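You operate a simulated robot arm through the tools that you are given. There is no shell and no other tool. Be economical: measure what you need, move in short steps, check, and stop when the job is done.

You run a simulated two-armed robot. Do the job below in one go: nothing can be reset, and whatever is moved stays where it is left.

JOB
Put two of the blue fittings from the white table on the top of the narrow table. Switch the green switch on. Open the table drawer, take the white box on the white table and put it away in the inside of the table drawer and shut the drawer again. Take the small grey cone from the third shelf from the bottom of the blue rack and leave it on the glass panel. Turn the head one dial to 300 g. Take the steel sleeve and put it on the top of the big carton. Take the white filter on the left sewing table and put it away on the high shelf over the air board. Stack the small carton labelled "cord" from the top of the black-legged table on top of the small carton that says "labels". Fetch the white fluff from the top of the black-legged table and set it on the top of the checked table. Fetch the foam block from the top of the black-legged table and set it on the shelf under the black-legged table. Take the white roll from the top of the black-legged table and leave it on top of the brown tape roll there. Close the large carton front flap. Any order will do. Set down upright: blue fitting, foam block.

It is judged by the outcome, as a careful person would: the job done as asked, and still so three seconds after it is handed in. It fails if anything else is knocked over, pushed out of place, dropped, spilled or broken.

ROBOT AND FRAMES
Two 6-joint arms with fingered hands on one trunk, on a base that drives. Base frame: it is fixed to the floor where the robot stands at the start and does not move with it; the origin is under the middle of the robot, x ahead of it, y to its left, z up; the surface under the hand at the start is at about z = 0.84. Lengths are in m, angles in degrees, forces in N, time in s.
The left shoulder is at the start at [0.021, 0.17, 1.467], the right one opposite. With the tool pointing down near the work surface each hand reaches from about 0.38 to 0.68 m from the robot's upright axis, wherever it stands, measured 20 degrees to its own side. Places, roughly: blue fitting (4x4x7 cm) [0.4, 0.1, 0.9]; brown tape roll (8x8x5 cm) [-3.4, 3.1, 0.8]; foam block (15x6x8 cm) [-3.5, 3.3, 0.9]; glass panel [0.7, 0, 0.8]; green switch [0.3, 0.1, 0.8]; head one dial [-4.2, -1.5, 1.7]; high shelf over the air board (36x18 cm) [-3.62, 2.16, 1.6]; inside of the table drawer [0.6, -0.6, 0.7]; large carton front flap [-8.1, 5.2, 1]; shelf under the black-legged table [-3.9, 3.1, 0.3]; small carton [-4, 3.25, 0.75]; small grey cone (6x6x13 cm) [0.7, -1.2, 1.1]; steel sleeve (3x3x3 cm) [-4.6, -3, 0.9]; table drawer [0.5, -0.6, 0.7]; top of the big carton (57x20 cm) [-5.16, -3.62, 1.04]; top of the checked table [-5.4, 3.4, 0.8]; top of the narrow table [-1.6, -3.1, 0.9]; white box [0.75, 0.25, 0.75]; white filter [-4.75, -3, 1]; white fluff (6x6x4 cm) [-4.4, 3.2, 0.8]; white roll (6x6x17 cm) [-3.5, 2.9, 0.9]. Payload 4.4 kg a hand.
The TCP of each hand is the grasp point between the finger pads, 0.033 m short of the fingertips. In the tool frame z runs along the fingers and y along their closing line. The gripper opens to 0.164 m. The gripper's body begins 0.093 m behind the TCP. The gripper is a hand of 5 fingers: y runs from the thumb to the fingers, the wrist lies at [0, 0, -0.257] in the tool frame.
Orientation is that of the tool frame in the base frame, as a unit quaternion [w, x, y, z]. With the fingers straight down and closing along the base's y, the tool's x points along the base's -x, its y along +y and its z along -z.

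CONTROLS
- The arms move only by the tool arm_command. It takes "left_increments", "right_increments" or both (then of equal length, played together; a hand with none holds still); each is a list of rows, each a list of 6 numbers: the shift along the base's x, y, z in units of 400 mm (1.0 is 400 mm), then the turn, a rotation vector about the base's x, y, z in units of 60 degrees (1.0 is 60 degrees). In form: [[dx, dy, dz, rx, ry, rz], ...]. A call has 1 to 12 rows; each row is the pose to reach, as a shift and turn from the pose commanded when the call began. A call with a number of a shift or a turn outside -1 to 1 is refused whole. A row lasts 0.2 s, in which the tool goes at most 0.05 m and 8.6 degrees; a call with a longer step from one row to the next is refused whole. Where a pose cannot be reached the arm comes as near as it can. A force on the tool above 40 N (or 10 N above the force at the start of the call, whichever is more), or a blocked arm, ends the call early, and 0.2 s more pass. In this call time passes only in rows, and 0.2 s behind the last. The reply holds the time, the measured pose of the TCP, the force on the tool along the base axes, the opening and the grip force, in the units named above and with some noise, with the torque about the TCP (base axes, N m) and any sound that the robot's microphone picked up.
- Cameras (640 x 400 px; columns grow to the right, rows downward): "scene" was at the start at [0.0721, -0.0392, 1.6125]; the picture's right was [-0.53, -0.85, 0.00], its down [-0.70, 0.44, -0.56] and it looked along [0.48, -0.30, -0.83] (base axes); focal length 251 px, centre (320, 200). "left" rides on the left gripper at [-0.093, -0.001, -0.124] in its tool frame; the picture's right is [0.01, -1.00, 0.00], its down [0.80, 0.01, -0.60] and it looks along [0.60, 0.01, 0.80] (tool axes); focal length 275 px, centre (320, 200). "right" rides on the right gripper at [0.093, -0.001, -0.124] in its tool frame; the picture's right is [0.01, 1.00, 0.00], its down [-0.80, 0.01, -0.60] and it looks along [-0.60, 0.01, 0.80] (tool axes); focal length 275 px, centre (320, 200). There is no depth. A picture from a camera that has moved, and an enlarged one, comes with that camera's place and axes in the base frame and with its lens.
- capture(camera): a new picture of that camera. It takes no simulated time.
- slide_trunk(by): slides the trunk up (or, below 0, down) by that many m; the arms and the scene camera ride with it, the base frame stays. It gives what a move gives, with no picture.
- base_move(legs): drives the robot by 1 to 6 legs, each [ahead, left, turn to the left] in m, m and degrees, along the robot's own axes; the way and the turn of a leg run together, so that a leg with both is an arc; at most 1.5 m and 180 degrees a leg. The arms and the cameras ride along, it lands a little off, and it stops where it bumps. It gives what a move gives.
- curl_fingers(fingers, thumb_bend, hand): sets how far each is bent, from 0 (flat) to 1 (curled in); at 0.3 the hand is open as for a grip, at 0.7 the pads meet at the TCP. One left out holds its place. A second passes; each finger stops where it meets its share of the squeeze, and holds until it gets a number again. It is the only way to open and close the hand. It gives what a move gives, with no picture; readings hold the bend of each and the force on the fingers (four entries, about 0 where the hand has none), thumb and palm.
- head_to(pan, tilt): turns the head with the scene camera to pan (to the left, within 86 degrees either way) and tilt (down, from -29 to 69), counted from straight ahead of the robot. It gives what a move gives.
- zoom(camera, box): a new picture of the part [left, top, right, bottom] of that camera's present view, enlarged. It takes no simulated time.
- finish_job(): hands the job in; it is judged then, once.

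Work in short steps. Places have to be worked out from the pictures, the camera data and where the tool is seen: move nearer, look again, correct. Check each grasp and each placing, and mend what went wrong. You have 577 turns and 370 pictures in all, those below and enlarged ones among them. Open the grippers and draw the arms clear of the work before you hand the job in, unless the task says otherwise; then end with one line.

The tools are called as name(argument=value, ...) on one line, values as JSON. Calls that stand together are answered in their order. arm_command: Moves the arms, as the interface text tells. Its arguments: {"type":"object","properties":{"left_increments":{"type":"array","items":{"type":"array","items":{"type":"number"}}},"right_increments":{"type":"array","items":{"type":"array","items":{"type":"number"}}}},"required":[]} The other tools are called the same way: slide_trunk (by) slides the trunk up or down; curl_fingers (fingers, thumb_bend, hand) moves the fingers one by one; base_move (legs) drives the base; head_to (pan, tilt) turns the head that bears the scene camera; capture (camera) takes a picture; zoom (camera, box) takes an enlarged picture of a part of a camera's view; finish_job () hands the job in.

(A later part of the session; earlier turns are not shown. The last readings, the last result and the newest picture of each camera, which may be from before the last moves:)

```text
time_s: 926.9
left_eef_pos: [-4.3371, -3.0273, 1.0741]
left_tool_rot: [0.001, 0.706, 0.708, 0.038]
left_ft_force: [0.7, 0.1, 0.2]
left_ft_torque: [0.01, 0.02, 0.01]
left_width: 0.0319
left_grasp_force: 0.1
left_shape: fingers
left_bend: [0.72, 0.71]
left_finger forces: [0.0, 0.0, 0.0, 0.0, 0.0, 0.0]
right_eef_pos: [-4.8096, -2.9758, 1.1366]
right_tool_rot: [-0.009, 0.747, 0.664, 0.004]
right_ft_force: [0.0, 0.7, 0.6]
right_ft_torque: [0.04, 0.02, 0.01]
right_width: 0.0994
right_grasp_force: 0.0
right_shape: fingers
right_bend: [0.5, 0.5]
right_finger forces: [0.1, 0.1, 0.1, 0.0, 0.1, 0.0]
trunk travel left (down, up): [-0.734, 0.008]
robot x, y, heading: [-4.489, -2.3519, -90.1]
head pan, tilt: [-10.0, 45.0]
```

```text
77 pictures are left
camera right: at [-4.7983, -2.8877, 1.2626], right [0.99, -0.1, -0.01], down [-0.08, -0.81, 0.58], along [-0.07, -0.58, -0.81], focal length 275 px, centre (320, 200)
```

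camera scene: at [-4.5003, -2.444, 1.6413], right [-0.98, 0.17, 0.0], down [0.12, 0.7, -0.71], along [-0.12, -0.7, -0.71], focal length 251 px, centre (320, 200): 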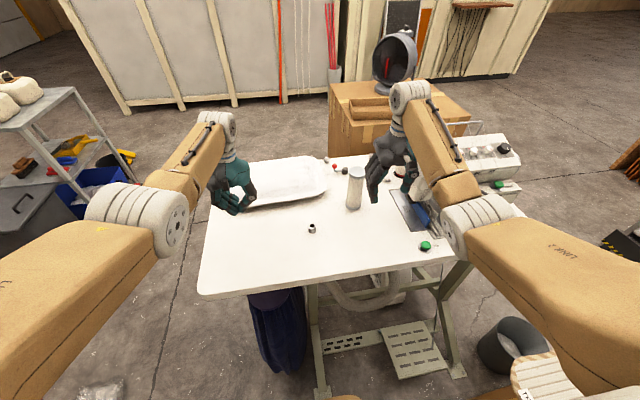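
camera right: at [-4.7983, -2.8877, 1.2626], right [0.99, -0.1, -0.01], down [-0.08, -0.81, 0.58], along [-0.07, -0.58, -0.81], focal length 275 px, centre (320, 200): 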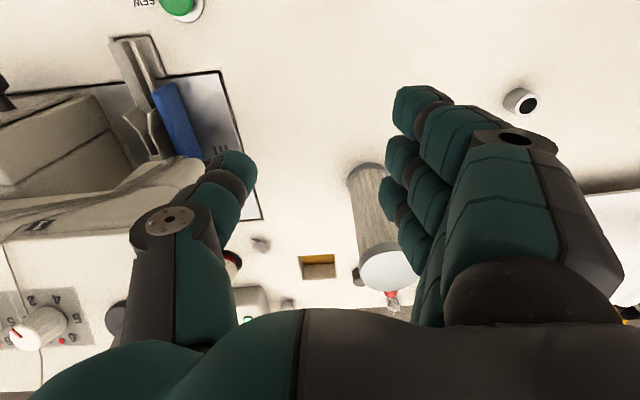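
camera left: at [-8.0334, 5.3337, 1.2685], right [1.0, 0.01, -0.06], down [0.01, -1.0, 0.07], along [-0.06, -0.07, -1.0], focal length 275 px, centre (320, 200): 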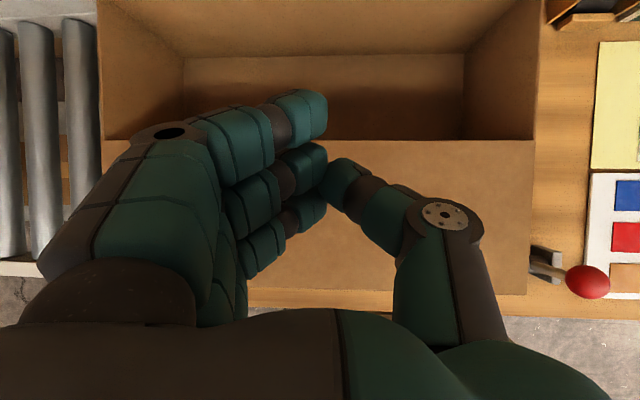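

Sleeve ≈[-4.568, -3.009], filter ≈[-4.755, -3.105] (top 1.085), table ≈0.905. I take the sleeve with the right hand.

curl_fingers(hand="right", fingers=0.6, thumb_bend=0.58)

base_move(legs=[[0.03, 0.24, 0]])

arm_command(right_increments=[[0, 0, -0.1, 0, 0, 0], [0, 0, -0.2, 0, 0, 0], [0, 0, -0.28, 0, 0, 0]])

capture(camera="right")

```text
time_s: 927.9
left_eef_pos: [-4.3376, -3.0272, 1.0734]
left_tool_rot: [0.001, 0.705, 0.708, 0.039]
left_ft_force: [0.6, 0.3, 0.2]
left_ft_torque: [0.0, 0.01, -0.02]
left_width: 0.0319
left_grasp_force: 0.0
left_shape: fingers
left_bend: [0.72, 0.71]
left_finger forces: [0.0, 0.1, 0.1, 0.1, 0.1, 0.1]
right_eef_pos: [-4.8078, -2.9756, 1.1363]
right_tool_rot: [-0.009, 0.747, 0.664, 0.004]
right_ft_force: [0.1, -0.1, -0.3]
right_ft_torque: [0.02, 0.02, -0.02]
right_width: 0.069
right_grasp_force: 0.1
right_shape: fingers
right_bend: [0.6, 0.57]
right_finger forces: [0.0, 0.0, 0.0, 0.0, 0.0, 0.1]
trunk travel left (down, up): [-0.734, 0.008]
robot x, y, heading: [-4.4858, -2.3535, -90.0]
head pan, tilt: [-10.0, 45.0]
```

```text
time_s: 929.7
left_eef_pos: [-4.0968, -3.0563, 1.0748]
left_tool_rot: [0.002, 0.704, 0.709, 0.039]
left_ft_force: [0.4, 0.1, 0.7]
left_ft_torque: [0.0, 0.03, 0.0]
left_width: 0.0317
left_grasp_force: 0.1
left_shape: fingers
left_bend: [0.72, 0.71]
left_finger forces: [0.0, 0.0, 0.0, 0.1, 0.1, 0.0]
right_eef_pos: [-4.5684, -3.0067, 1.1368]
right_tool_rot: [-0.009, 0.747, 0.665, 0.004]
right_ft_force: [0.0, -0.8, 0.1]
right_ft_torque: [0.02, 0.02, 0.0]
right_width: 0.0688
right_grasp_force: 0.1
right_shape: fingers
right_bend: [0.6, 0.57]
right_finger forces: [0.0, 0.0, 0.0, 0.1, 0.0, 0.0]
trunk travel left (down, up): [-0.734, 0.008]
robot x, y, heading: [-4.2473, -2.3813, -90.0]
head pan, tilt: [-10.0, 45.0]
```

```text
time_s: 930.5
left_eef_pos: [-4.0973, -3.0569, 1.0742]
left_tool_rot: [0.001, 0.705, 0.708, 0.039]
left_ft_force: [-0.8, -0.1, 0.1]
left_ft_torque: [0.05, -0.05, 0.04]
left_width: 0.0318
left_grasp_force: 0.1
left_shape: fingers
left_bend: [0.72, 0.71]
left_finger forces: [0.0, 0.1, 0.1, 0.1, 0.0, 0.0]
right_eef_pos: [-4.5687, -3.006, 1.0237]
right_tool_rot: [-0.009, 0.746, 0.666, 0.005]
right_ft_force: [0.3, 0.1, 0.3]
right_ft_torque: [0.03, -0.01, 0.0]
right_width: 0.0686
right_grasp_force: 0.1
right_shape: fingers
right_bend: [0.6, 0.57]
right_finger forces: [0.0, 0.1, 0.1, 0.0, 0.0, 0.1]
trunk travel left (down, up): [-0.734, 0.008]
robot x, y, heading: [-4.2483, -2.3789, -90.0]
head pan, tilt: [-10.0, 45.0]
```

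```text
76 pictures are left
camera right: at [-4.559, -2.9182, 1.1497], right [0.99, -0.1, -0.01], down [-0.08, -0.81, 0.58], along [-0.07, -0.58, -0.81], focal length 275 px, centre (320, 200)
```

right: 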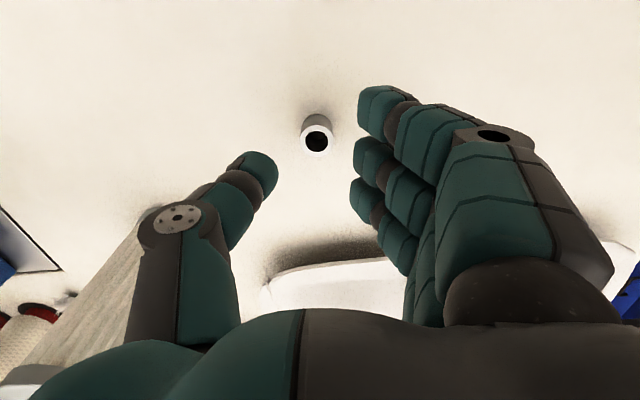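

Perfectly aligned. I descend to just above the table and close.

arm_command(right_increments=[[-0.005, 0, -0.08, 0, 0, 0], [-0.008, 0, -0.15, 0, 0, 0], [-0.008, 0, -0.18, 0, 0, 0], [-0.008, 0, -0.195, 0, 0, 0]])

curl_fingers(hand="right", fingers=0.82, thumb_bend=0.8)

capture(camera="right")

```text
time_s: 931.6
left_eef_pos: [-4.0964, -3.0558, 1.0743]
left_tool_rot: [0.001, 0.705, 0.708, 0.039]
left_ft_force: [-0.8, -0.9, -0.9]
left_ft_torque: [0.05, -0.05, 0.0]
left_width: 0.0318
left_grasp_force: 0.0
left_shape: fingers
left_bend: [0.72, 0.71]
left_finger forces: [0.0, 0.0, 0.1, 0.0, 0.1, 0.1]
right_eef_pos: [-4.5735, -3.0136, 0.9563]
right_tool_rot: [-0.007, 0.746, 0.666, -0.002]
right_ft_force: [0.7, 5.7, 24.3]
right_ft_torque: [0.44, 1.04, -0.38]
right_width: 0.0677
right_grasp_force: 11.8
right_shape: fingers
right_bend: [0.6, 0.58]
right_finger forces: [0.0, 0.1, 0.0, 0.1, 24.1, 0.0]
trunk travel left (down, up): [-0.734, 0.008]
robot x, y, heading: [-4.245, -2.3852, -89.9]
head pan, tilt: [-10.0, 45.0]
stopped in row 4 (right hand): the force on the tool passed its limit at 43 N (the readings are from after the stop); the commanded pose is now the measured one
```

```text
time_s: 932.6
left_eef_pos: [-4.0966, -3.0568, 1.0748]
left_tool_rot: [0.002, 0.704, 0.709, 0.039]
left_ft_force: [0.1, 0.5, -0.3]
left_ft_torque: [0.05, 0.02, -0.02]
left_width: 0.0319
left_grasp_force: 0.1
left_shape: fingers
left_bend: [0.72, 0.71]
left_finger forces: [0.0, 0.0, 0.0, 0.1, 0.1, 0.0]
right_eef_pos: [-4.5705, -3.0116, 0.9539]
right_tool_rot: [-0.007, 0.746, 0.666, 0.0]
right_ft_force: [2.7, -1.1, 8.1]
right_ft_torque: [-0.12, 0.23, 0.11]
right_width: 0.0455
right_grasp_force: 45.3
right_shape: fingers
right_bend: [0.72, 0.68]
right_finger forces: [0.0, 40.7, 0.0, 0.0, 50.0, 0.0]
trunk travel left (down, up): [-0.734, 0.008]
robot x, y, heading: [-4.2479, -2.3821, -90.1]
head pan, tilt: [-10.0, 45.0]
```

```text
75 pictures are left
camera right: at [-4.5611, -2.9213, 1.0775], right [0.99, -0.1, -0.01], down [-0.08, -0.8, 0.59], along [-0.07, -0.59, -0.81], focal length 275 px, centre (320, 200)
```

right: 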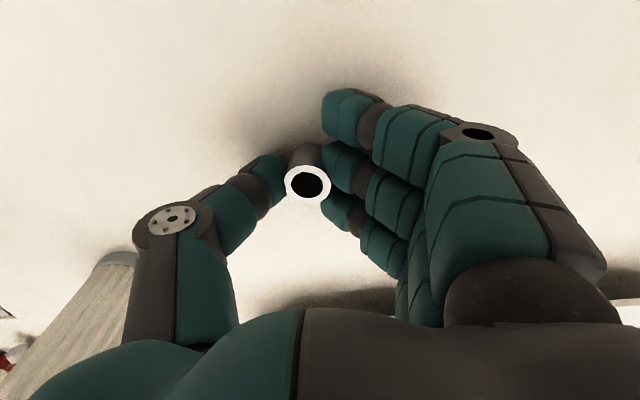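

Sleeve gripped. I lift it first, then tuck the right hand back and high.

arm_command(right_increments=[[0, 0, 0.1, 0, 0, 0], [0, 0, 0.2, 0, 0, 0], [0, 0, 0.3, 0, 0, 0], [0, 0.02, 0.4, 0, 0, 0], [0, 0.04, 0.5, 0, 0, 0], [-0.05, 0.1, 0.56, 0, 0, 0], [-0.1, 0.17, 0.6, 0, 0, 0], [-0.16, 0.24, 0.65, 0, 0, 0], [-0.22, 0.31, 0.7, 0, 0, 0], [-0.3, 0.38, 0.72, 0, 0, 0], [-0.38, 0.45, 0.74, 0, 0, 0]])

capture(camera="right")

```text
time_s: 935.0
left_eef_pos: [-4.0966, -3.0597, 1.072]
left_tool_rot: [0.0, 0.704, 0.709, 0.04]
left_ft_force: [-0.2, -0.3, -1.2]
left_ft_torque: [0.06, 0.02, 0.01]
left_width: 0.032
left_grasp_force: 0.1
left_shape: fingers
left_bend: [0.72, 0.71]
left_finger forces: [0.0, 0.1, 0.0, 0.0, 0.0, 0.1]
right_eef_pos: [-4.7317, -2.8203, 1.2419]
right_tool_rot: [-0.003, 0.746, 0.666, 0.001]
right_ft_force: [0.6, -1.6, -1.1]
right_ft_torque: [0.12, 0.01, 0.02]
right_width: 0.0449
right_grasp_force: 37.1
right_shape: fingers
right_bend: [0.72, 0.68]
right_finger forces: [0.1, 36.6, 0.2, 0.0, 37.2, 0.1]
right hand out of reach, approached as far as the arm can: row 5, 6, 7, 8, 9, 10, 11
trunk travel left (down, up): [-0.734, 0.008]
robot x, y, heading: [-4.2473, -2.3852, -89.6]
head pan, tilt: [-10.0, 45.0]
```

```text
74 pictures are left
camera right: at [-4.7222, -2.7309, 1.3668], right [0.99, -0.1, 0.0], down [-0.08, -0.8, 0.6], along [-0.06, -0.59, -0.8], focal length 275 px, centre (320, 200)
```

right: 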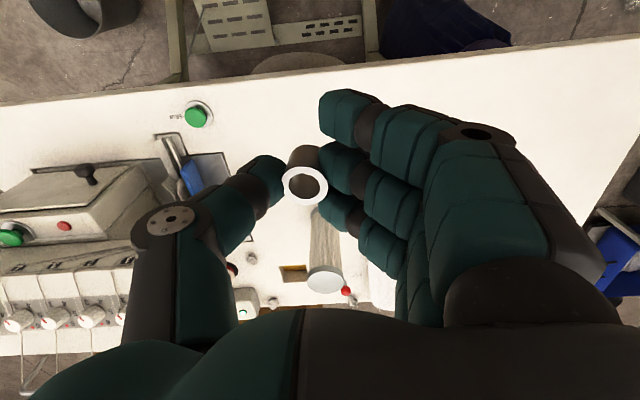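

The sleeve is secure. Now I level the left hand for the filter and open it.

arm_command(left_increments=[[0, -0.03, 0.02, -0.14, 0, 0], [0, -0.06, 0.04, -0.28, 0, 0], [0, -0.09, 0.06, -0.42, 0, 0], [0, -0.12, 0.08, -0.56, 0, 0], [0, -0.15, 0.1, -0.7, 0, 0], [0, -0.18, 0.12, -0.84, 0, 0], [0, -0.2, 0.12, -0.98, 0, 0]])

arm_command(left_increments=[[0, -0.02, 0, -0.14, 0, 0], [0, -0.04, 0, -0.28, 0, 0], [0, -0.06, 0, -0.42, 0, 0], [0, -0.06, 0, -0.5, 0, 0]])

curl_fingers(hand="left", fingers=0.47, thumb_bend=0.47)

capture(camera="left")

```text
time_s: 936.6
left_eef_pos: [-4.0978, -3.1366, 1.1237]
left_tool_rot: [0.348, 0.613, 0.635, -0.316]
left_ft_force: [0.3, 0.7, 0.4]
left_ft_torque: [0.04, -0.03, 0.02]
left_width: 0.0319
left_grasp_force: 0.1
left_shape: fingers
left_bend: [0.72, 0.71]
left_finger forces: [0.0, 0.0, 0.0, 0.0, 0.0, 0.0]
right_eef_pos: [-4.7349, -2.8157, 1.2443]
right_tool_rot: [-0.002, 0.746, 0.666, -0.002]
right_ft_force: [0.5, 0.0, 0.5]
right_ft_torque: [0.03, -0.01, -0.02]
right_width: 0.0447
right_grasp_force: 36.2
right_shape: fingers
right_bend: [0.72, 0.68]
right_finger forces: [0.0, 36.5, 0.2, 0.0, 37.0, 0.1]
trunk travel left (down, up): [-0.734, 0.008]
robot x, y, heading: [-4.2461, -2.3805, -90.2]
head pan, tilt: [-10.0, 45.0]
```

```text
time_s: 937.6
left_eef_pos: [-4.0978, -3.1605, 1.1224]
left_tool_rot: [0.493, 0.503, 0.533, -0.468]
left_ft_force: [0.5, 0.2, -0.2]
left_ft_torque: [0.01, -0.01, 0.02]
left_width: 0.0321
left_grasp_force: 0.1
left_shape: fingers
left_bend: [0.72, 0.71]
left_finger forces: [0.0, 0.0, 0.0, 0.0, 0.0, 0.1]
right_eef_pos: [-4.7347, -2.8161, 1.2436]
right_tool_rot: [-0.002, 0.746, 0.666, -0.002]
right_ft_force: [0.0, 0.1, -0.6]
right_ft_torque: [0.0, 0.06, 0.01]
right_width: 0.0448
right_grasp_force: 36.9
right_shape: fingers
right_bend: [0.72, 0.68]
right_finger forces: [0.0, 36.5, 0.1, 0.0, 37.2, 0.0]
trunk travel left (down, up): [-0.734, 0.008]
robot x, y, heading: [-4.2477, -2.3847, -89.8]
head pan, tilt: [-10.0, 45.0]
```

```text
time_s: 938.6
left_eef_pos: [-4.0979, -3.1589, 1.1233]
left_tool_rot: [0.494, 0.503, 0.533, -0.468]
left_ft_force: [0.1, -0.6, -0.7]
left_ft_torque: [-0.02, 0.02, 0.01]
left_width: 0.1106
left_grasp_force: 0.0
left_shape: fingers
left_bend: [0.47, 0.47]
left_finger forces: [0.0, 0.0, 0.1, 0.0, 0.1, 0.0]
right_eef_pos: [-4.7341, -2.817, 1.2435]
right_tool_rot: [-0.003, 0.746, 0.666, -0.001]
right_ft_force: [-0.1, 0.3, 0.1]
right_ft_torque: [0.0, -0.01, -0.02]
right_width: 0.045
right_grasp_force: 37.3
right_shape: fingers
right_bend: [0.72, 0.68]
right_finger forces: [0.1, 36.5, 0.1, 0.0, 37.1, 0.0]
trunk travel left (down, up): [-0.734, 0.008]
robot x, y, heading: [-4.2462, -2.3821, -90.0]
head pan, tilt: [-10.0, 45.0]
```

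```text
73 pictures are left
camera left: at [-4.1056, -3.0445, 1.2236], right [-1.0, -0.06, -0.01], down [-0.03, 0.66, -0.75], along [0.05, -0.75, -0.66], focal length 275 px, centre (320, 200)
```

left: 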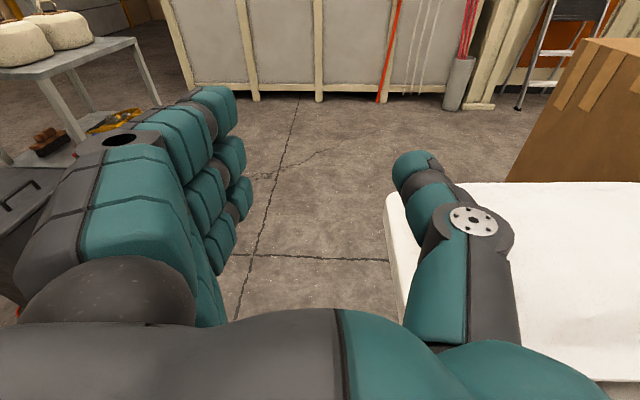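

I back a little, strafe right along the table to line up with the filter, and lower the trunk.

base_move(legs=[[-0.25, 0, 0], [0, -0.58, 0]])

slide_trunk(by=-0.1)

capture(camera="left")

```text
time_s: 943.1
left_eef_pos: [-4.647, -2.9108, 1.1215]
left_tool_rot: [0.494, 0.503, 0.532, -0.468]
left_ft_force: [-0.7, -0.7, -0.3]
left_ft_torque: [0.01, -0.01, 0.04]
left_width: 0.111
left_grasp_force: 0.0
left_shape: fingers
left_bend: [0.47, 0.47]
left_finger forces: [0.1, 0.0, 0.1, 0.0, 0.1, 0.0]
right_eef_pos: [-5.2837, -2.5655, 1.2422]
right_tool_rot: [-0.001, 0.748, 0.664, -0.001]
right_ft_force: [0.2, 0.0, -1.7]
right_ft_torque: [-0.01, -0.06, 0.0]
right_width: 0.0448
right_grasp_force: 36.7
right_shape: fingers
right_bend: [0.72, 0.68]
right_finger forces: [0.0, 36.7, 0.2, 0.1, 37.1, 0.1]
trunk travel left (down, up): [-0.734, 0.008]
robot x, y, heading: [-4.795, -2.1321, -90.3]
head pan, tilt: [-10.0, 45.0]
stopped in leg 2: the robot was blocked; the commanded pose is now the measured one
```

```text
time_s: 944.5
left_eef_pos: [-4.6438, -2.9102, 1.0223]
left_tool_rot: [0.494, 0.503, 0.533, -0.468]
left_ft_force: [-0.3, -1.2, 0.7]
left_ft_torque: [-0.01, -0.01, 0.02]
left_width: 0.1109
left_grasp_force: 0.0
left_shape: fingers
left_bend: [0.47, 0.47]
left_finger forces: [0.1, 0.0, 0.0, 0.1, 0.0, 0.0]
right_eef_pos: [-5.2804, -2.5639, 1.1447]
right_tool_rot: [-0.002, 0.748, 0.664, -0.001]
right_ft_force: [-0.3, -0.3, 0.1]
right_ft_torque: [-0.05, 0.0, 0.0]
right_width: 0.0449
right_grasp_force: 36.5
right_shape: fingers
right_bend: [0.72, 0.68]
right_finger forces: [0.0, 36.6, 0.2, 0.0, 37.2, 0.1]
trunk travel left (down, up): [-0.634, 0.108]
robot x, y, heading: [-4.7892, -2.1327, -90.0]
head pan, tilt: [-10.0, 45.0]
```

```text
72 pictures are left
camera left: at [-4.652, -2.7942, 1.1236], right [-1.0, -0.05, -0.01], down [-0.03, 0.66, -0.75], along [0.05, -0.75, -0.66], focal length 275 px, centre (320, 200)
```

left: 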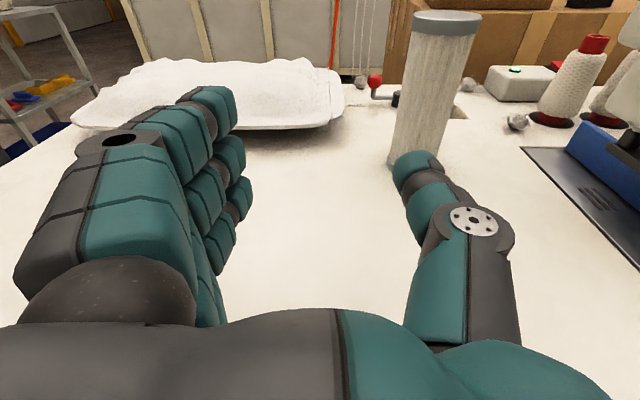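

Filter is 11 cm to the right of the hand; I turn the base 8.5° right to line up.

base_move(legs=[[0, 0, -8.5]])

base_move(legs=[[0.09, 0.013, 0]])

capture(camera="left")

```text
time_s: 945.5
left_eef_pos: [-4.7615, -2.9237, 1.0234]
left_tool_rot: [0.458, 0.541, 0.493, -0.504]
left_ft_force: [-1.1, 0.1, -0.3]
left_ft_torque: [0.04, 0.04, 0.03]
left_width: 0.111
left_grasp_force: 0.0
left_shape: fingers
left_bend: [0.47, 0.47]
left_finger forces: [0.0, 0.0, 0.1, 0.0, 0.1, 0.0]
right_eef_pos: [-5.3386, -2.4875, 1.1434]
right_tool_rot: [-0.002, 0.795, 0.607, -0.001]
right_ft_force: [-0.3, 0.7, -2.0]
right_ft_torque: [-0.02, -0.03, 0.03]
right_width: 0.0451
right_grasp_force: 36.3
right_shape: fingers
right_bend: [0.72, 0.68]
right_finger forces: [0.1, 36.2, 0.3, 0.0, 36.7, 0.0]
trunk travel left (down, up): [-0.634, 0.108]
robot x, y, heading: [-4.7961, -2.1337, -98.8]
head pan, tilt: [-10.0, 45.0]
```

```text
time_s: 946.6
left_eef_pos: [-4.7623, -3.0151, 1.0195]
left_tool_rot: [0.457, 0.542, 0.494, -0.504]
left_ft_force: [-0.5, -0.2, -0.7]
left_ft_torque: [-0.01, 0.01, -0.03]
left_width: 0.111
left_grasp_force: 0.1
left_shape: fingers
left_bend: [0.47, 0.47]
left_finger forces: [0.1, 0.1, 0.0, 0.1, 0.0, 0.0]
right_eef_pos: [-5.3389, -2.5797, 1.1433]
right_tool_rot: [-0.002, 0.795, 0.606, -0.001]
right_ft_force: [0.4, -0.7, -0.7]
right_ft_torque: [0.05, 0.01, -0.02]
right_width: 0.045
right_grasp_force: 37.3
right_shape: fingers
right_bend: [0.72, 0.68]
right_finger forces: [0.0, 36.3, 0.2, 0.0, 36.8, 0.1]
trunk travel left (down, up): [-0.634, 0.108]
robot x, y, heading: [-4.7931, -2.2223, -98.7]
head pan, tilt: [-10.0, 45.0]
```

```text
71 pictures are left
camera left: at [-4.7524, -2.8998, 1.1221], right [-1.0, 0.1, -0.01], down [0.07, 0.65, -0.75], along [-0.07, -0.75, -0.66], focal length 275 px, centre (320, 200)
```

left: 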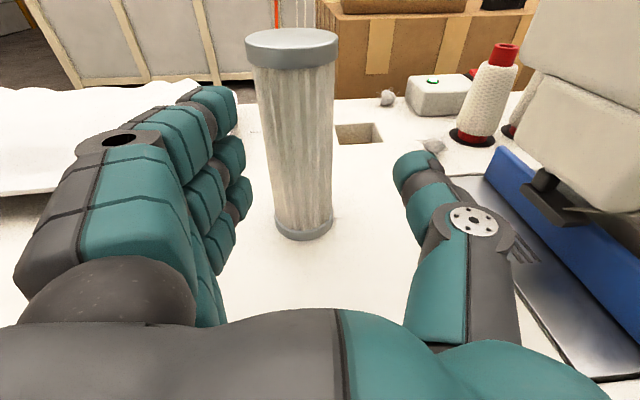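

base_move(legs=[[0.088, 0.02, 0]])

curl_fingers(hand="left", fingers=0.72, thumb_bend=0.72)

slide_trunk(by=0.09)

capture(camera="left")

```text
time_s: 947.7
left_eef_pos: [-4.7569, -3.105, 1.0206]
left_tool_rot: [0.457, 0.542, 0.494, -0.504]
left_ft_force: [0.8, -0.9, -0.2]
left_ft_torque: [-0.03, -0.01, 0.01]
left_width: 0.111
left_grasp_force: 0.1
left_shape: fingers
left_bend: [0.47, 0.47]
left_finger forces: [0.1, 0.0, 0.1, 0.1, 0.1, 0.1]
right_eef_pos: [-5.3328, -2.6698, 1.1437]
right_tool_rot: [-0.003, 0.795, 0.607, -0.001]
right_ft_force: [-0.4, -2.6, -0.7]
right_ft_torque: [0.06, 0.01, -0.02]
right_width: 0.0449
right_grasp_force: 36.3
right_shape: fingers
right_bend: [0.72, 0.68]
right_finger forces: [0.1, 36.3, 0.3, 0.1, 36.7, 0.0]
trunk travel left (down, up): [-0.634, 0.108]
robot x, y, heading: [-4.7874, -2.3159, -98.8]
head pan, tilt: [-10.0, 45.0]
```

```text
time_s: 948.7
left_eef_pos: [-4.7562, -3.104, 1.0219]
left_tool_rot: [0.457, 0.542, 0.494, -0.504]
left_ft_force: [0.1, -0.6, -0.1]
left_ft_torque: [0.03, -0.05, 0.01]
left_width: 0.063
left_grasp_force: 39.2
left_shape: fingers
left_bend: [0.64, 0.64]
left_finger forces: [4.6, 7.6, 11.4, 16.8, 38.1, 0.0]
right_eef_pos: [-5.3325, -2.668, 1.1444]
right_tool_rot: [-0.002, 0.795, 0.607, -0.001]
right_ft_force: [0.4, -0.4, -0.8]
right_ft_torque: [-0.01, -0.04, -0.01]
right_width: 0.0447
right_grasp_force: 36.6
right_shape: fingers
right_bend: [0.72, 0.68]
right_finger forces: [0.0, 36.3, 0.3, 0.0, 36.8, 0.1]
trunk travel left (down, up): [-0.634, 0.108]
robot x, y, heading: [-4.7888, -2.3112, -98.8]
head pan, tilt: [-10.0, 45.0]
```

```text
time_s: 950.0
left_eef_pos: [-4.7571, -3.1051, 1.1111]
left_tool_rot: [0.457, 0.542, 0.494, -0.503]
left_ft_force: [-0.4, -0.5, -2.9]
left_ft_torque: [-0.03, 0.0, -0.02]
left_width: 0.0631
left_grasp_force: 39.6
left_shape: fingers
left_bend: [0.64, 0.64]
left_finger forces: [4.7, 7.5, 11.3, 16.6, 38.0, 0.0]
right_eef_pos: [-5.3327, -2.6677, 1.2331]
right_tool_rot: [-0.002, 0.795, 0.607, -0.001]
right_ft_force: [0.0, 0.3, -1.0]
right_ft_torque: [0.02, -0.03, 0.03]
right_width: 0.0448
right_grasp_force: 37.0
right_shape: fingers
right_bend: [0.72, 0.68]
right_finger forces: [0.0, 36.3, 0.2, 0.0, 36.8, 0.1]
trunk travel left (down, up): [-0.724, 0.018]
robot x, y, heading: [-4.7843, -2.3099, -98.9]
head pan, tilt: [-10.0, 45.0]
```

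```text
70 pictures are left
camera left: at [-4.7462, -2.9892, 1.212], right [-1.0, 0.1, -0.01], down [0.07, 0.65, -0.75], along [-0.06, -0.75, -0.66], focal length 275 px, centre (320, 200)
```

left: 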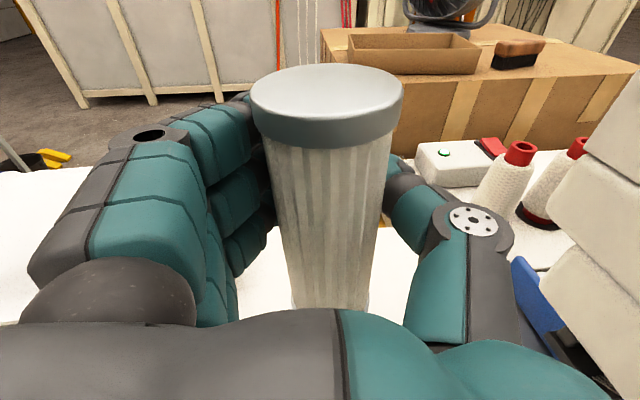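

Filter firmly held. I raise it, back out, straighten, and leave via the table's east end heading south.

arm_command(left_increments=[[0, 0, 0.1, 0, 0, 0], [0, 0, 0.2, 0, 0, 0]])

base_move(legs=[[-0.19, -0.03, 0], [0, 0, 8.8], [0, 0.7, 0], [0.3, 0.4, 0]])

capture(camera="left")

```text
time_s: 950.6
left_eef_pos: [-4.7573, -3.1048, 1.1906]
left_tool_rot: [0.456, 0.543, 0.495, -0.503]
left_ft_force: [-0.1, 0.2, -4.0]
left_ft_torque: [-0.09, -0.01, -0.01]
left_width: 0.0629
left_grasp_force: 38.2
left_shape: fingers
left_bend: [0.64, 0.64]
left_finger forces: [4.7, 7.6, 11.3, 16.4, 37.9, 0.1]
right_eef_pos: [-5.3328, -2.668, 1.2342]
right_tool_rot: [-0.002, 0.795, 0.606, -0.001]
right_ft_force: [0.1, -0.5, -0.9]
right_ft_torque: [0.02, -0.01, -0.02]
right_width: 0.0448
right_grasp_force: 36.7
right_shape: fingers
right_bend: [0.72, 0.68]
right_finger forces: [0.1, 36.3, 0.4, 0.1, 36.8, 0.1]
trunk travel left (down, up): [-0.724, 0.018]
robot x, y, heading: [-4.7853, -2.3113, -98.4]
head pan, tilt: [-10.0, 45.0]
```

```text
time_s: 958.8
left_eef_pos: [-3.5241, -3.197, 1.1915]
left_tool_rot: [0.495, 0.501, 0.535, -0.466]
left_ft_force: [0.2, -0.2, -2.5]
left_ft_torque: [-0.04, -0.01, 0.02]
left_width: 0.063
left_grasp_force: 38.9
left_shape: fingers
left_bend: [0.64, 0.64]
left_finger forces: [4.8, 7.6, 11.1, 16.1, 37.7, 0.1]
right_eef_pos: [-4.1613, -2.8563, 1.2339]
right_tool_rot: [-0.002, 0.745, 0.667, -0.001]
right_ft_force: [-0.1, 0.1, -1.0]
right_ft_torque: [0.02, -0.03, 0.01]
right_width: 0.0445
right_grasp_force: 36.4
right_shape: fingers
right_bend: [0.72, 0.68]
right_finger forces: [0.1, 36.1, 0.4, 0.0, 36.7, 0.1]
trunk travel left (down, up): [-0.724, 0.018]
robot x, y, heading: [-3.678, -2.4186, -89.7]
head pan, tilt: [-10.0, 45.0]
```

```text
69 pictures are left
camera left: at [-3.5323, -3.0805, 1.2928], right [-1.0, -0.06, -0.01], down [-0.03, 0.66, -0.75], along [0.05, -0.75, -0.66], focal length 275 px, centre (320, 200)
```

left: 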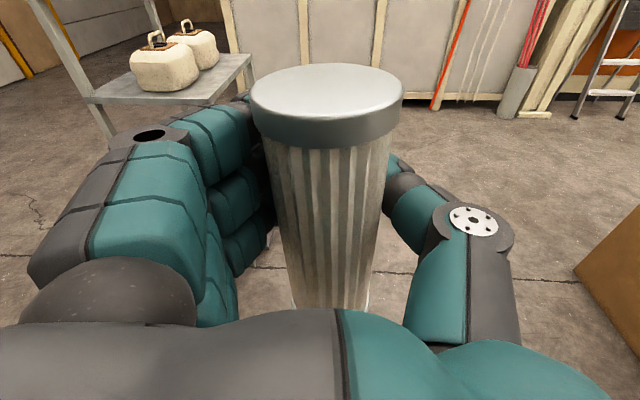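

I continue south, then west behind the big carton, then face north at its south-west corner.

base_move(legs=[[1.2, 0, 0], [1.15, 0, 0], [0, 0, -90], [1.1, 0, 0], [0.95, 0, 0], [0, 0, -90]])

head_to(pan=-20, tilt=35)

capture(camera="scene")

```text
time_s: 987.8
left_eef_pos: [-5.8604, -3.944, 1.1917]
left_tool_rot: [-0.475, 0.525, -0.512, -0.486]
left_ft_force: [0.7, -0.2, -3.0]
left_ft_torque: [-0.02, 0.0, -0.04]
left_width: 0.0631
left_grasp_force: 38.5
left_shape: fingers
left_bend: [0.64, 0.65]
left_finger forces: [5.8, 8.1, 10.7, 14.0, 37.8, 0.0]
right_eef_pos: [-5.2344, -4.3086, 1.2337]
right_tool_rot: [0.001, -0.654, 0.757, -0.001]
right_ft_force: [-0.2, 0.7, -1.1]
right_ft_torque: [0.01, 0.02, 0.02]
right_width: 0.0442
right_grasp_force: 33.8
right_shape: fingers
right_bend: [0.72, 0.68]
right_finger forces: [0.0, 32.7, 1.0, 0.0, 34.2, 0.1]
trunk travel left (down, up): [-0.724, 0.018]
robot x, y, heading: [-5.7375, -4.728, 88.3]
head pan, tilt: [-10.0, 45.0]
```

```text
time_s: 988.5
left_eef_pos: [-5.8589, -3.9445, 1.192]
left_tool_rot: [-0.476, 0.525, -0.512, -0.486]
left_ft_force: [0.4, 0.2, -3.1]
left_ft_torque: [-0.02, 0.02, 0.0]
left_width: 0.0629
left_grasp_force: 37.7
left_shape: fingers
left_bend: [0.64, 0.65]
left_finger forces: [5.8, 8.0, 10.8, 14.0, 37.8, 0.1]
right_eef_pos: [-5.2347, -4.3091, 1.2343]
right_tool_rot: [0.001, -0.654, 0.757, -0.002]
right_ft_force: [-0.7, 0.1, -1.0]
right_ft_torque: [0.03, 0.0, 0.0]
right_width: 0.0443
right_grasp_force: 33.8
right_shape: fingers
right_bend: [0.72, 0.68]
right_finger forces: [0.1, 32.7, 1.1, 0.1, 34.3, 0.0]
trunk travel left (down, up): [-0.724, 0.018]
robot x, y, heading: [-5.7373, -4.7247, 88.3]
head pan, tilt: [-20.0, 35.0]
```

```text
68 pictures are left
camera scene: at [-5.7017, -4.6345, 1.646], right [0.93, -0.37, 0.0], down [-0.21, -0.53, -0.82], along [0.3, 0.76, -0.57], focal length 251 px, centre (320, 200)
```

scene: 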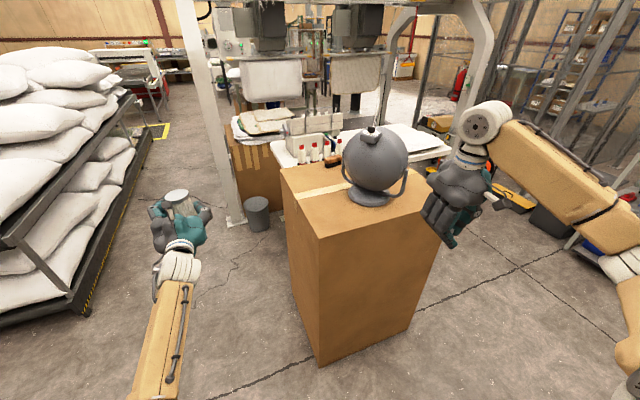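

To keep the arm away from the fan, I'll approach the carton diagonally from the west at heading ~45°.

base_move(legs=[[0, 0.28, 0], [0, 0, -43.3], [0.62, 0.62, 0]])

arm_command(right_increments=[[-0.02, 0.06, 0, 0, 0, 0], [-0.04, 0.12, 0, 0, 0, 0], [-0.06, 0.18, -0.03, 0, 0, 0], [-0.04, 0.27, -0.06, 0, 0, 0], [-0.01, 0.36, -0.1, 0, 0, 0], [0.02, 0.45, -0.14, 0, 0, 0], [0.05, 0.54, -0.18, 0, 0, 0]])

capture(camera="right")

capture(camera="scene")

```text
time_s: 996.7
left_eef_pos: [-5.5545, -3.1835, 1.1911]
left_tool_rot: [0.623, -0.296, 0.671, 0.273]
left_ft_force: [0.8, -0.5, -2.2]
left_ft_torque: [0.02, 0.01, 0.01]
left_width: 0.0626
left_grasp_force: 38.5
left_shape: fingers
left_bend: [0.64, 0.65]
left_finger forces: [6.0, 8.3, 10.5, 13.6, 37.8, 0.1]
right_eef_pos: [-5.3585, -3.8802, 1.234]
right_tool_rot: [0.0, -0.324, 0.946, -0.003]
right_ft_force: [0.5, 1.4, -0.4]
right_ft_torque: [-0.04, -0.01, 0.0]
right_width: 0.0444
right_grasp_force: 33.0
right_shape: fingers
right_bend: [0.72, 0.68]
right_finger forces: [0.1, 31.9, 1.3, 0.1, 33.7, 0.0]
trunk travel left (down, up): [-0.724, 0.018]
robot x, y, heading: [-6.0079, -3.8306, 44.2]
head pan, tilt: [-20.0, 35.0]
```

```text
time_s: 998.3
left_eef_pos: [-5.5558, -3.1853, 1.1922]
left_tool_rot: [0.623, -0.296, 0.67, 0.273]
left_ft_force: [0.0, 0.4, -2.6]
left_ft_torque: [0.0, -0.01, -0.02]
left_width: 0.0627
left_grasp_force: 38.9
left_shape: fingers
left_bend: [0.64, 0.65]
left_finger forces: [6.1, 8.2, 10.6, 13.6, 37.9, 0.0]
right_eef_pos: [-5.3212, -3.6551, 1.1446]
right_tool_rot: [0.001, -0.323, 0.946, -0.002]
right_ft_force: [-0.1, -0.4, -1.2]
right_ft_torque: [0.03, -0.01, 0.01]
right_width: 0.0436
right_grasp_force: 33.8
right_shape: fingers
right_bend: [0.72, 0.68]
right_finger forces: [0.0, 31.0, 2.3, 0.0, 34.0, 0.0]
right hand out of reach, approached as far as the arm can: row 1, 2, 3, 4, 5, 6, 7
trunk travel left (down, up): [-0.724, 0.018]
robot x, y, heading: [-6.0091, -3.8283, 44.4]
head pan, tilt: [-20.0, 35.0]
```

```text
67 pictures are left
camera right: at [-5.3945, -3.7138, 1.2674], right [-0.62, 0.78, 0.0], down [0.63, 0.5, 0.6], along [0.47, 0.37, -0.8], focal length 275 px, centre (320, 200)
```

right: 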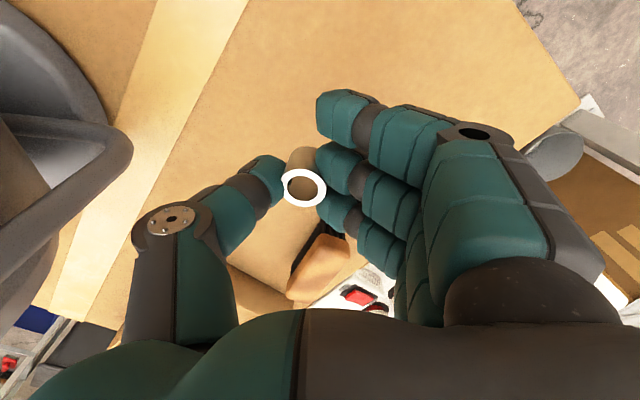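

```text
66 pictures are left
camera scene: at [-5.9205, -3.7906, 1.6461], right [0.41, -0.91, 0.0], down [-0.52, -0.24, -0.82], along [0.75, 0.34, -0.57], focal length 251 px, centre (320, 200)
```

scene: 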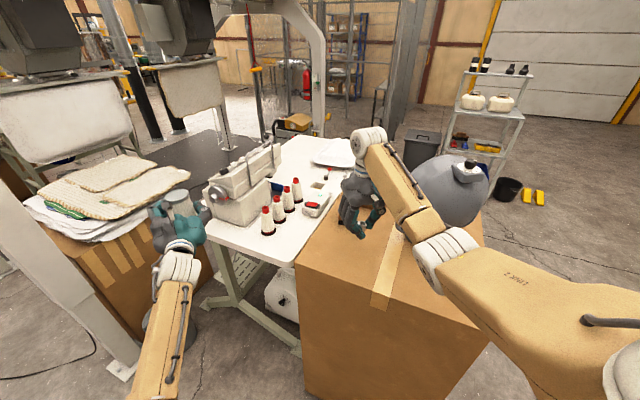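

The sleeve is over a free part of the carton top. I lower it until contact.

arm_command(right_increments=[[0, 0, -0.05, 0, 0, 0], [0, 0, -0.09, 0, 0, 0], [0, 0, -0.11, 0, 0, 0], [0, 0, -0.13, 0, 0, 0], [0, 0, -0.15, 0, 0, 0], [0, 0, -0.17, 0, 0, 0]])

capture(camera="right")

```text
time_s: 999.7
left_eef_pos: [-5.5566, -3.1845, 1.1918]
left_tool_rot: [0.623, -0.296, 0.67, 0.273]
left_ft_force: [0.4, 0.1, -2.9]
left_ft_torque: [0.01, -0.01, 0.02]
left_width: 0.0629
left_grasp_force: 38.4
left_shape: fingers
left_bend: [0.64, 0.65]
left_finger forces: [6.1, 8.3, 10.5, 13.5, 37.8, 0.0]
right_eef_pos: [-5.3194, -3.6563, 1.0778]
right_tool_rot: [0.002, -0.323, 0.946, -0.002]
right_ft_force: [0.6, -0.5, 6.4]
right_ft_torque: [-0.27, -0.22, 0.06]
right_width: 0.0437
right_grasp_force: 38.9
right_shape: fingers
right_bend: [0.72, 0.68]
right_finger forces: [0.0, 32.0, 2.6, 0.0, 43.0, 0.1]
trunk travel left (down, up): [-0.724, 0.018]
robot x, y, heading: [-6.0098, -3.8351, 44.3]
head pan, tilt: [-20.0, 35.0]
```

```text
65 pictures are left
camera right: at [-5.3929, -3.7143, 1.2015], right [-0.62, 0.78, -0.01], down [0.62, 0.5, 0.6], along [0.47, 0.37, -0.8], focal length 275 px, centre (320, 200)
```

right: 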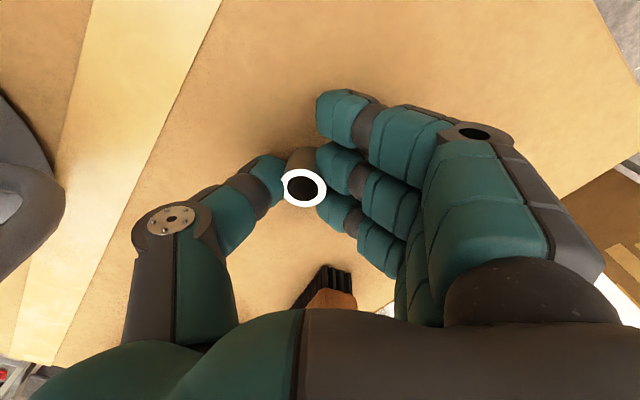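

Contact. I open gently and check.

curl_fingers(hand="right", fingers=0.62, thumb_bend=0.6)

arm_command(right_increments=[[0, 0, 0.05, 0, 0, 0], [0, 0, 0.12, 0, 0, 0], [0, 0, 0.2, 0, 0, 0], [0, 0, 0.3, 0, 0, 0], [-0.02, -0.06, 0.38, 0, 0, 0]])

capture(camera="right")

```text
time_s: 1000.7
left_eef_pos: [-5.5576, -3.184, 1.1926]
left_tool_rot: [0.624, -0.297, 0.669, 0.274]
left_ft_force: [-0.5, 0.0, -2.7]
left_ft_torque: [0.01, -0.01, 0.02]
left_width: 0.0628
left_grasp_force: 38.4
left_shape: fingers
left_bend: [0.64, 0.65]
left_finger forces: [6.1, 8.3, 10.7, 13.5, 37.9, 0.0]
right_eef_pos: [-5.3213, -3.6541, 1.0798]
right_tool_rot: [0.004, -0.323, 0.946, -0.002]
right_ft_force: [2.6, 3.3, 29.3]
right_ft_torque: [-0.82, -0.62, 0.11]
right_width: 0.0557
right_grasp_force: 14.6
right_shape: fingers
right_bend: [0.62, 0.63]
right_finger forces: [0.1, 0.1, 0.1, 0.0, 29.7, 0.1]
trunk travel left (down, up): [-0.724, 0.018]
robot x, y, heading: [-6.0117, -3.8334, 44.3]
head pan, tilt: [-20.0, 35.0]
```

```text
time_s: 1001.9
left_eef_pos: [-5.5554, -3.1849, 1.1929]
left_tool_rot: [0.623, -0.295, 0.671, 0.273]
left_ft_force: [0.3, -0.5, -3.2]
left_ft_torque: [0.01, 0.0, 0.05]
left_width: 0.0626
left_grasp_force: 38.1
left_shape: fingers
left_bend: [0.64, 0.65]
left_finger forces: [6.1, 8.3, 10.6, 13.4, 37.9, 0.0]
right_eef_pos: [-5.2835, -3.6586, 1.1906]
right_tool_rot: [0.001, -0.322, 0.947, -0.001]
right_ft_force: [0.4, -0.4, -0.4]
right_ft_torque: [0.03, 0.03, 0.01]
right_width: 0.0585
right_grasp_force: 0.2
right_shape: fingers
right_bend: [0.62, 0.6]
right_finger forces: [0.1, 0.0, 0.1, 0.1, 0.1, 0.0]
right hand out of reach, approached as far as the arm can: row 3, 4, 5
trunk travel left (down, up): [-0.724, 0.018]
robot x, y, heading: [-6.0058, -3.8341, 44.1]
head pan, tilt: [-20.0, 35.0]
```

```text
64 pictures are left
camera right: at [-5.3556, -3.7182, 1.3151], right [-0.62, 0.78, 0.0], down [0.63, 0.5, 0.6], along [0.47, 0.37, -0.8], focal length 275 px, centre (320, 200)
```

right: 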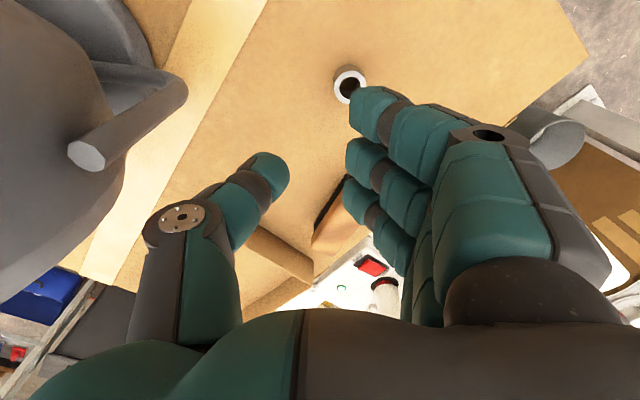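

The sleeve stands on the big carton. I back out, turn north, and carry the filter up the corridor.

base_move(legs=[[-0.4, 0, 0], [0, 0, 45.8]])

head_to(pan=0, tilt=20)

capture(camera="scene")

```text
time_s: 1006.5
left_eef_pos: [-6.4583, -3.3391, 1.1915]
left_tool_rot: [-0.465, 0.537, -0.499, -0.497]
left_ft_force: [0.1, 0.4, -2.7]
left_ft_torque: [-0.02, 0.0, -0.01]
left_width: 0.0628
left_grasp_force: 37.9
left_shape: fingers
left_bend: [0.64, 0.65]
left_finger forces: [6.4, 8.3, 10.6, 13.1, 37.6, 0.1]
right_eef_pos: [-5.9273, -3.4664, 1.1902]
right_tool_rot: [0.002, -0.671, 0.742, -0.003]
right_ft_force: [-0.7, 0.8, 0.4]
right_ft_torque: [0.01, -0.01, 0.0]
right_width: 0.0585
right_grasp_force: 0.1
right_shape: fingers
right_bend: [0.62, 0.6]
right_finger forces: [0.0, 0.0, 0.0, 0.1, 0.0, 0.1]
trunk travel left (down, up): [-0.724, 0.018]
robot x, y, heading: [-6.2993, -4.1156, 90.8]
head pan, tilt: [-20.0, 35.0]
```

```text
time_s: 1007.4
left_eef_pos: [-6.4583, -3.3387, 1.1906]
left_tool_rot: [-0.463, 0.538, -0.498, -0.498]
left_ft_force: [0.2, -0.9, -3.4]
left_ft_torque: [0.0, 0.03, 0.01]
left_width: 0.0629
left_grasp_force: 38.2
left_shape: fingers
left_bend: [0.64, 0.65]
left_finger forces: [6.4, 8.3, 10.5, 13.1, 37.9, 0.0]
right_eef_pos: [-5.9269, -3.4678, 1.1916]
right_tool_rot: [0.001, -0.671, 0.742, -0.001]
right_ft_force: [-0.4, -1.0, 0.4]
right_ft_torque: [-0.02, 0.01, -0.01]
right_width: 0.0588
right_grasp_force: 0.1
right_shape: fingers
right_bend: [0.62, 0.6]
right_finger forces: [0.0, 0.1, 0.1, 0.0, 0.0, 0.0]
trunk travel left (down, up): [-0.724, 0.018]
robot x, y, heading: [-6.3009, -4.1167, 90.9]
head pan, tilt: [0.0, 20.0]
```

```text
63 pictures are left
camera scene: at [-6.2981, -4.0116, 1.6698], right [1.0, 0.01, 0.0], down [0.0, -0.34, -0.94], along [-0.01, 0.94, -0.34], focal length 251 px, centre (320, 200)
```

scene: 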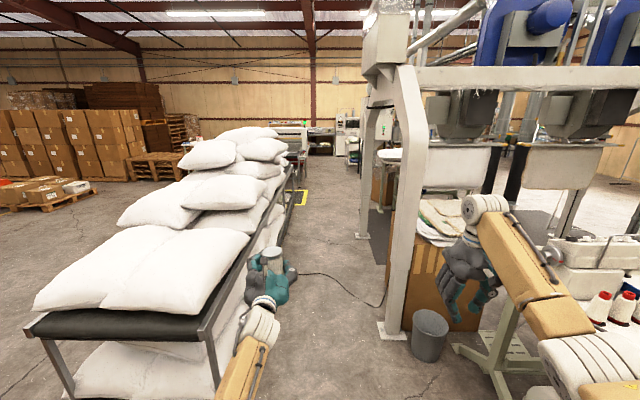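

I tuck the right hand in a bit, shift left slightly, and drive north through the corridor.

arm_command(right_increments=[[-0.06, 0.02, 0, 0, 0, 0], [-0.12, 0.04, 0, 0, 0, 0], [-0.18, 0.06, 0, 0, 0, 0]])

base_move(legs=[[0, 0.05, -0.9], [1.4, 0, 0], [1.4, 0, 0]])

capture(camera="scene")

```text
time_s: 1008.2
left_eef_pos: [-6.4581, -3.339, 1.1913]
left_tool_rot: [-0.464, 0.538, -0.499, -0.497]
left_ft_force: [-1.3, 0.5, -2.4]
left_ft_torque: [-0.02, 0.04, -0.03]
left_width: 0.0628
left_grasp_force: 38.0
left_shape: fingers
left_bend: [0.64, 0.65]
left_finger forces: [6.3, 8.4, 10.4, 13.0, 37.7, 0.0]
right_eef_pos: [-6.001, -3.4422, 1.1906]
right_tool_rot: [0.001, -0.671, 0.741, -0.003]
right_ft_force: [-1.2, 0.1, 0.5]
right_ft_torque: [-0.02, 0.0, 0.02]
right_width: 0.0585
right_grasp_force: 0.0
right_shape: fingers
right_bend: [0.62, 0.6]
right_finger forces: [0.0, 0.0, 0.0, 0.0, 0.0, 0.0]
trunk travel left (down, up): [-0.724, 0.018]
robot x, y, heading: [-6.297, -4.1123, 91.1]
head pan, tilt: [0.0, 20.0]
```

```text
time_s: 1022.3
left_eef_pos: [-6.5132, -0.5326, 1.1906]
left_tool_rot: [-0.466, 0.535, -0.502, -0.495]
left_ft_force: [0.1, 0.1, -2.3]
left_ft_torque: [0.01, 0.0, -0.01]
left_width: 0.0628
left_grasp_force: 37.9
left_shape: fingers
left_bend: [0.64, 0.65]
left_finger forces: [6.4, 8.4, 10.5, 13.0, 37.9, 0.0]
right_eef_pos: [-6.0567, -0.6385, 1.1901]
right_tool_rot: [0.001, -0.668, 0.744, -0.002]
right_ft_force: [-0.4, 0.9, 0.4]
right_ft_torque: [-0.02, 0.0, -0.01]
right_width: 0.0584
right_grasp_force: 0.1
right_shape: fingers
right_bend: [0.62, 0.6]
right_finger forces: [0.0, 0.0, 0.0, 0.0, 0.0, 0.0]
trunk travel left (down, up): [-0.724, 0.018]
robot x, y, heading: [-6.3579, -1.3047, 90.5]
head pan, tilt: [0.0, 20.0]
```

```text
62 pictures are left
camera scene: at [-6.3594, -1.2051, 1.6699], right [1.0, 0.01, 0.0], down [0.0, -0.34, -0.94], along [-0.01, 0.94, -0.34], focal length 251 px, centre (320, 200)
```

scene: 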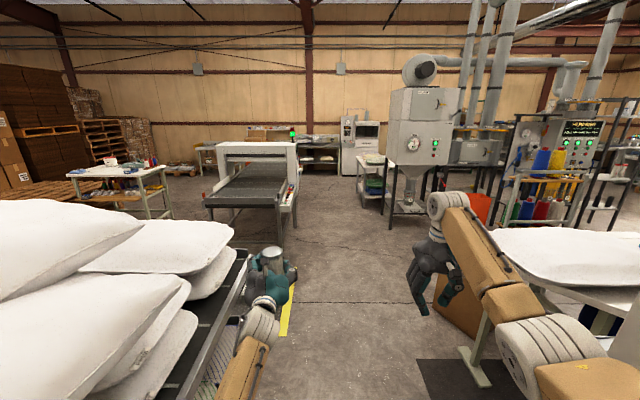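

Good. I go north to the aisle, east toward the air board, and then face it.

base_move(legs=[[1.3, 0, 0], [1.3, 0, 0], [0, 0, -90], [1.3, 0, 0], [1.0, -0.2, 0], [0, 0, 90]])

head_to(pan=-15, tilt=8)

capture(camera="scene")

```text
time_s: 1053.6
left_eef_pos: [-4.2637, 1.926, 1.1914]
left_tool_rot: [-0.463, 0.539, -0.498, -0.498]
left_ft_force: [-0.1, -0.2, -3.0]
left_ft_torque: [0.01, 0.03, -0.03]
left_width: 0.0628
left_grasp_force: 37.1
left_shape: fingers
left_bend: [0.64, 0.64]
left_finger forces: [6.9, 8.4, 10.0, 11.8, 37.8, 0.0]
right_eef_pos: [-3.8037, 1.8256, 1.1902]
right_tool_rot: [0.001, -0.673, 0.739, -0.002]
right_ft_force: [-0.7, 0.2, 0.2]
right_ft_torque: [-0.04, -0.02, 0.01]
right_width: 0.0585
right_grasp_force: 0.1
right_shape: fingers
right_bend: [0.62, 0.6]
right_finger forces: [0.0, 0.0, 0.1, 0.1, 0.0, 0.0]
trunk travel left (down, up): [-0.724, 0.018]
robot x, y, heading: [-4.0983, 1.1543, 91.3]
head pan, tilt: [0.0, 20.0]
```

```text
time_s: 1054.4
left_eef_pos: [-4.2625, 1.9263, 1.1911]
left_tool_rot: [-0.462, 0.539, -0.497, -0.499]
left_ft_force: [-0.3, 0.2, -1.8]
left_ft_torque: [0.0, 0.0, 0.01]
left_width: 0.0627
left_grasp_force: 37.1
left_shape: fingers
left_bend: [0.64, 0.64]
left_finger forces: [6.8, 8.4, 10.2, 11.7, 37.8, 0.0]
right_eef_pos: [-3.8053, 1.8248, 1.1903]
right_tool_rot: [0.002, -0.674, 0.739, -0.002]
right_ft_force: [0.4, 1.1, -0.6]
right_ft_torque: [0.02, -0.03, 0.0]
right_width: 0.0586
right_grasp_force: 0.0
right_shape: fingers
right_bend: [0.62, 0.6]
right_finger forces: [0.0, 0.0, 0.0, 0.0, 0.0, 0.0]
trunk travel left (down, up): [-0.724, 0.018]
robot x, y, heading: [-4.0976, 1.1488, 91.2]
head pan, tilt: [-15.0, 8.0]
```

```text
61 pictures are left
camera scene: at [-4.0752, 1.2516, 1.6893], right [0.97, -0.24, 0.0], down [-0.03, -0.14, -0.99], along [0.24, 0.96, -0.14], focal length 251 px, centre (320, 200)
```

scene: 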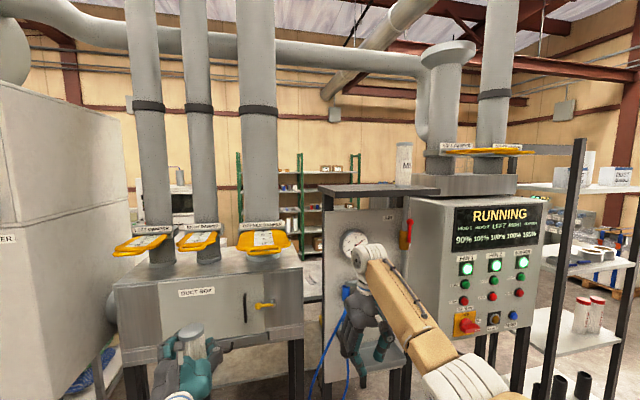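

The dark high shelf over the air board (with the gauge) is visible, with another filter at its right end. I zoom.

zoom(camera="scene", box=[300, 130, 460, 280])

```text
2.67 times, centred on (380, 205) of scene
camera zoom: at [-4.0752, 1.2516, 1.6893], right [0.97, -0.24, 0.0], down [-0.03, -0.14, -0.99], along [0.24, 0.96, -0.14], focal length 670 px, centre (160, 187)
```

zoom: 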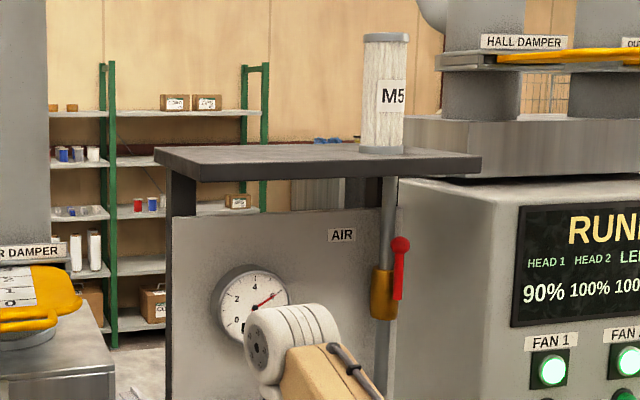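

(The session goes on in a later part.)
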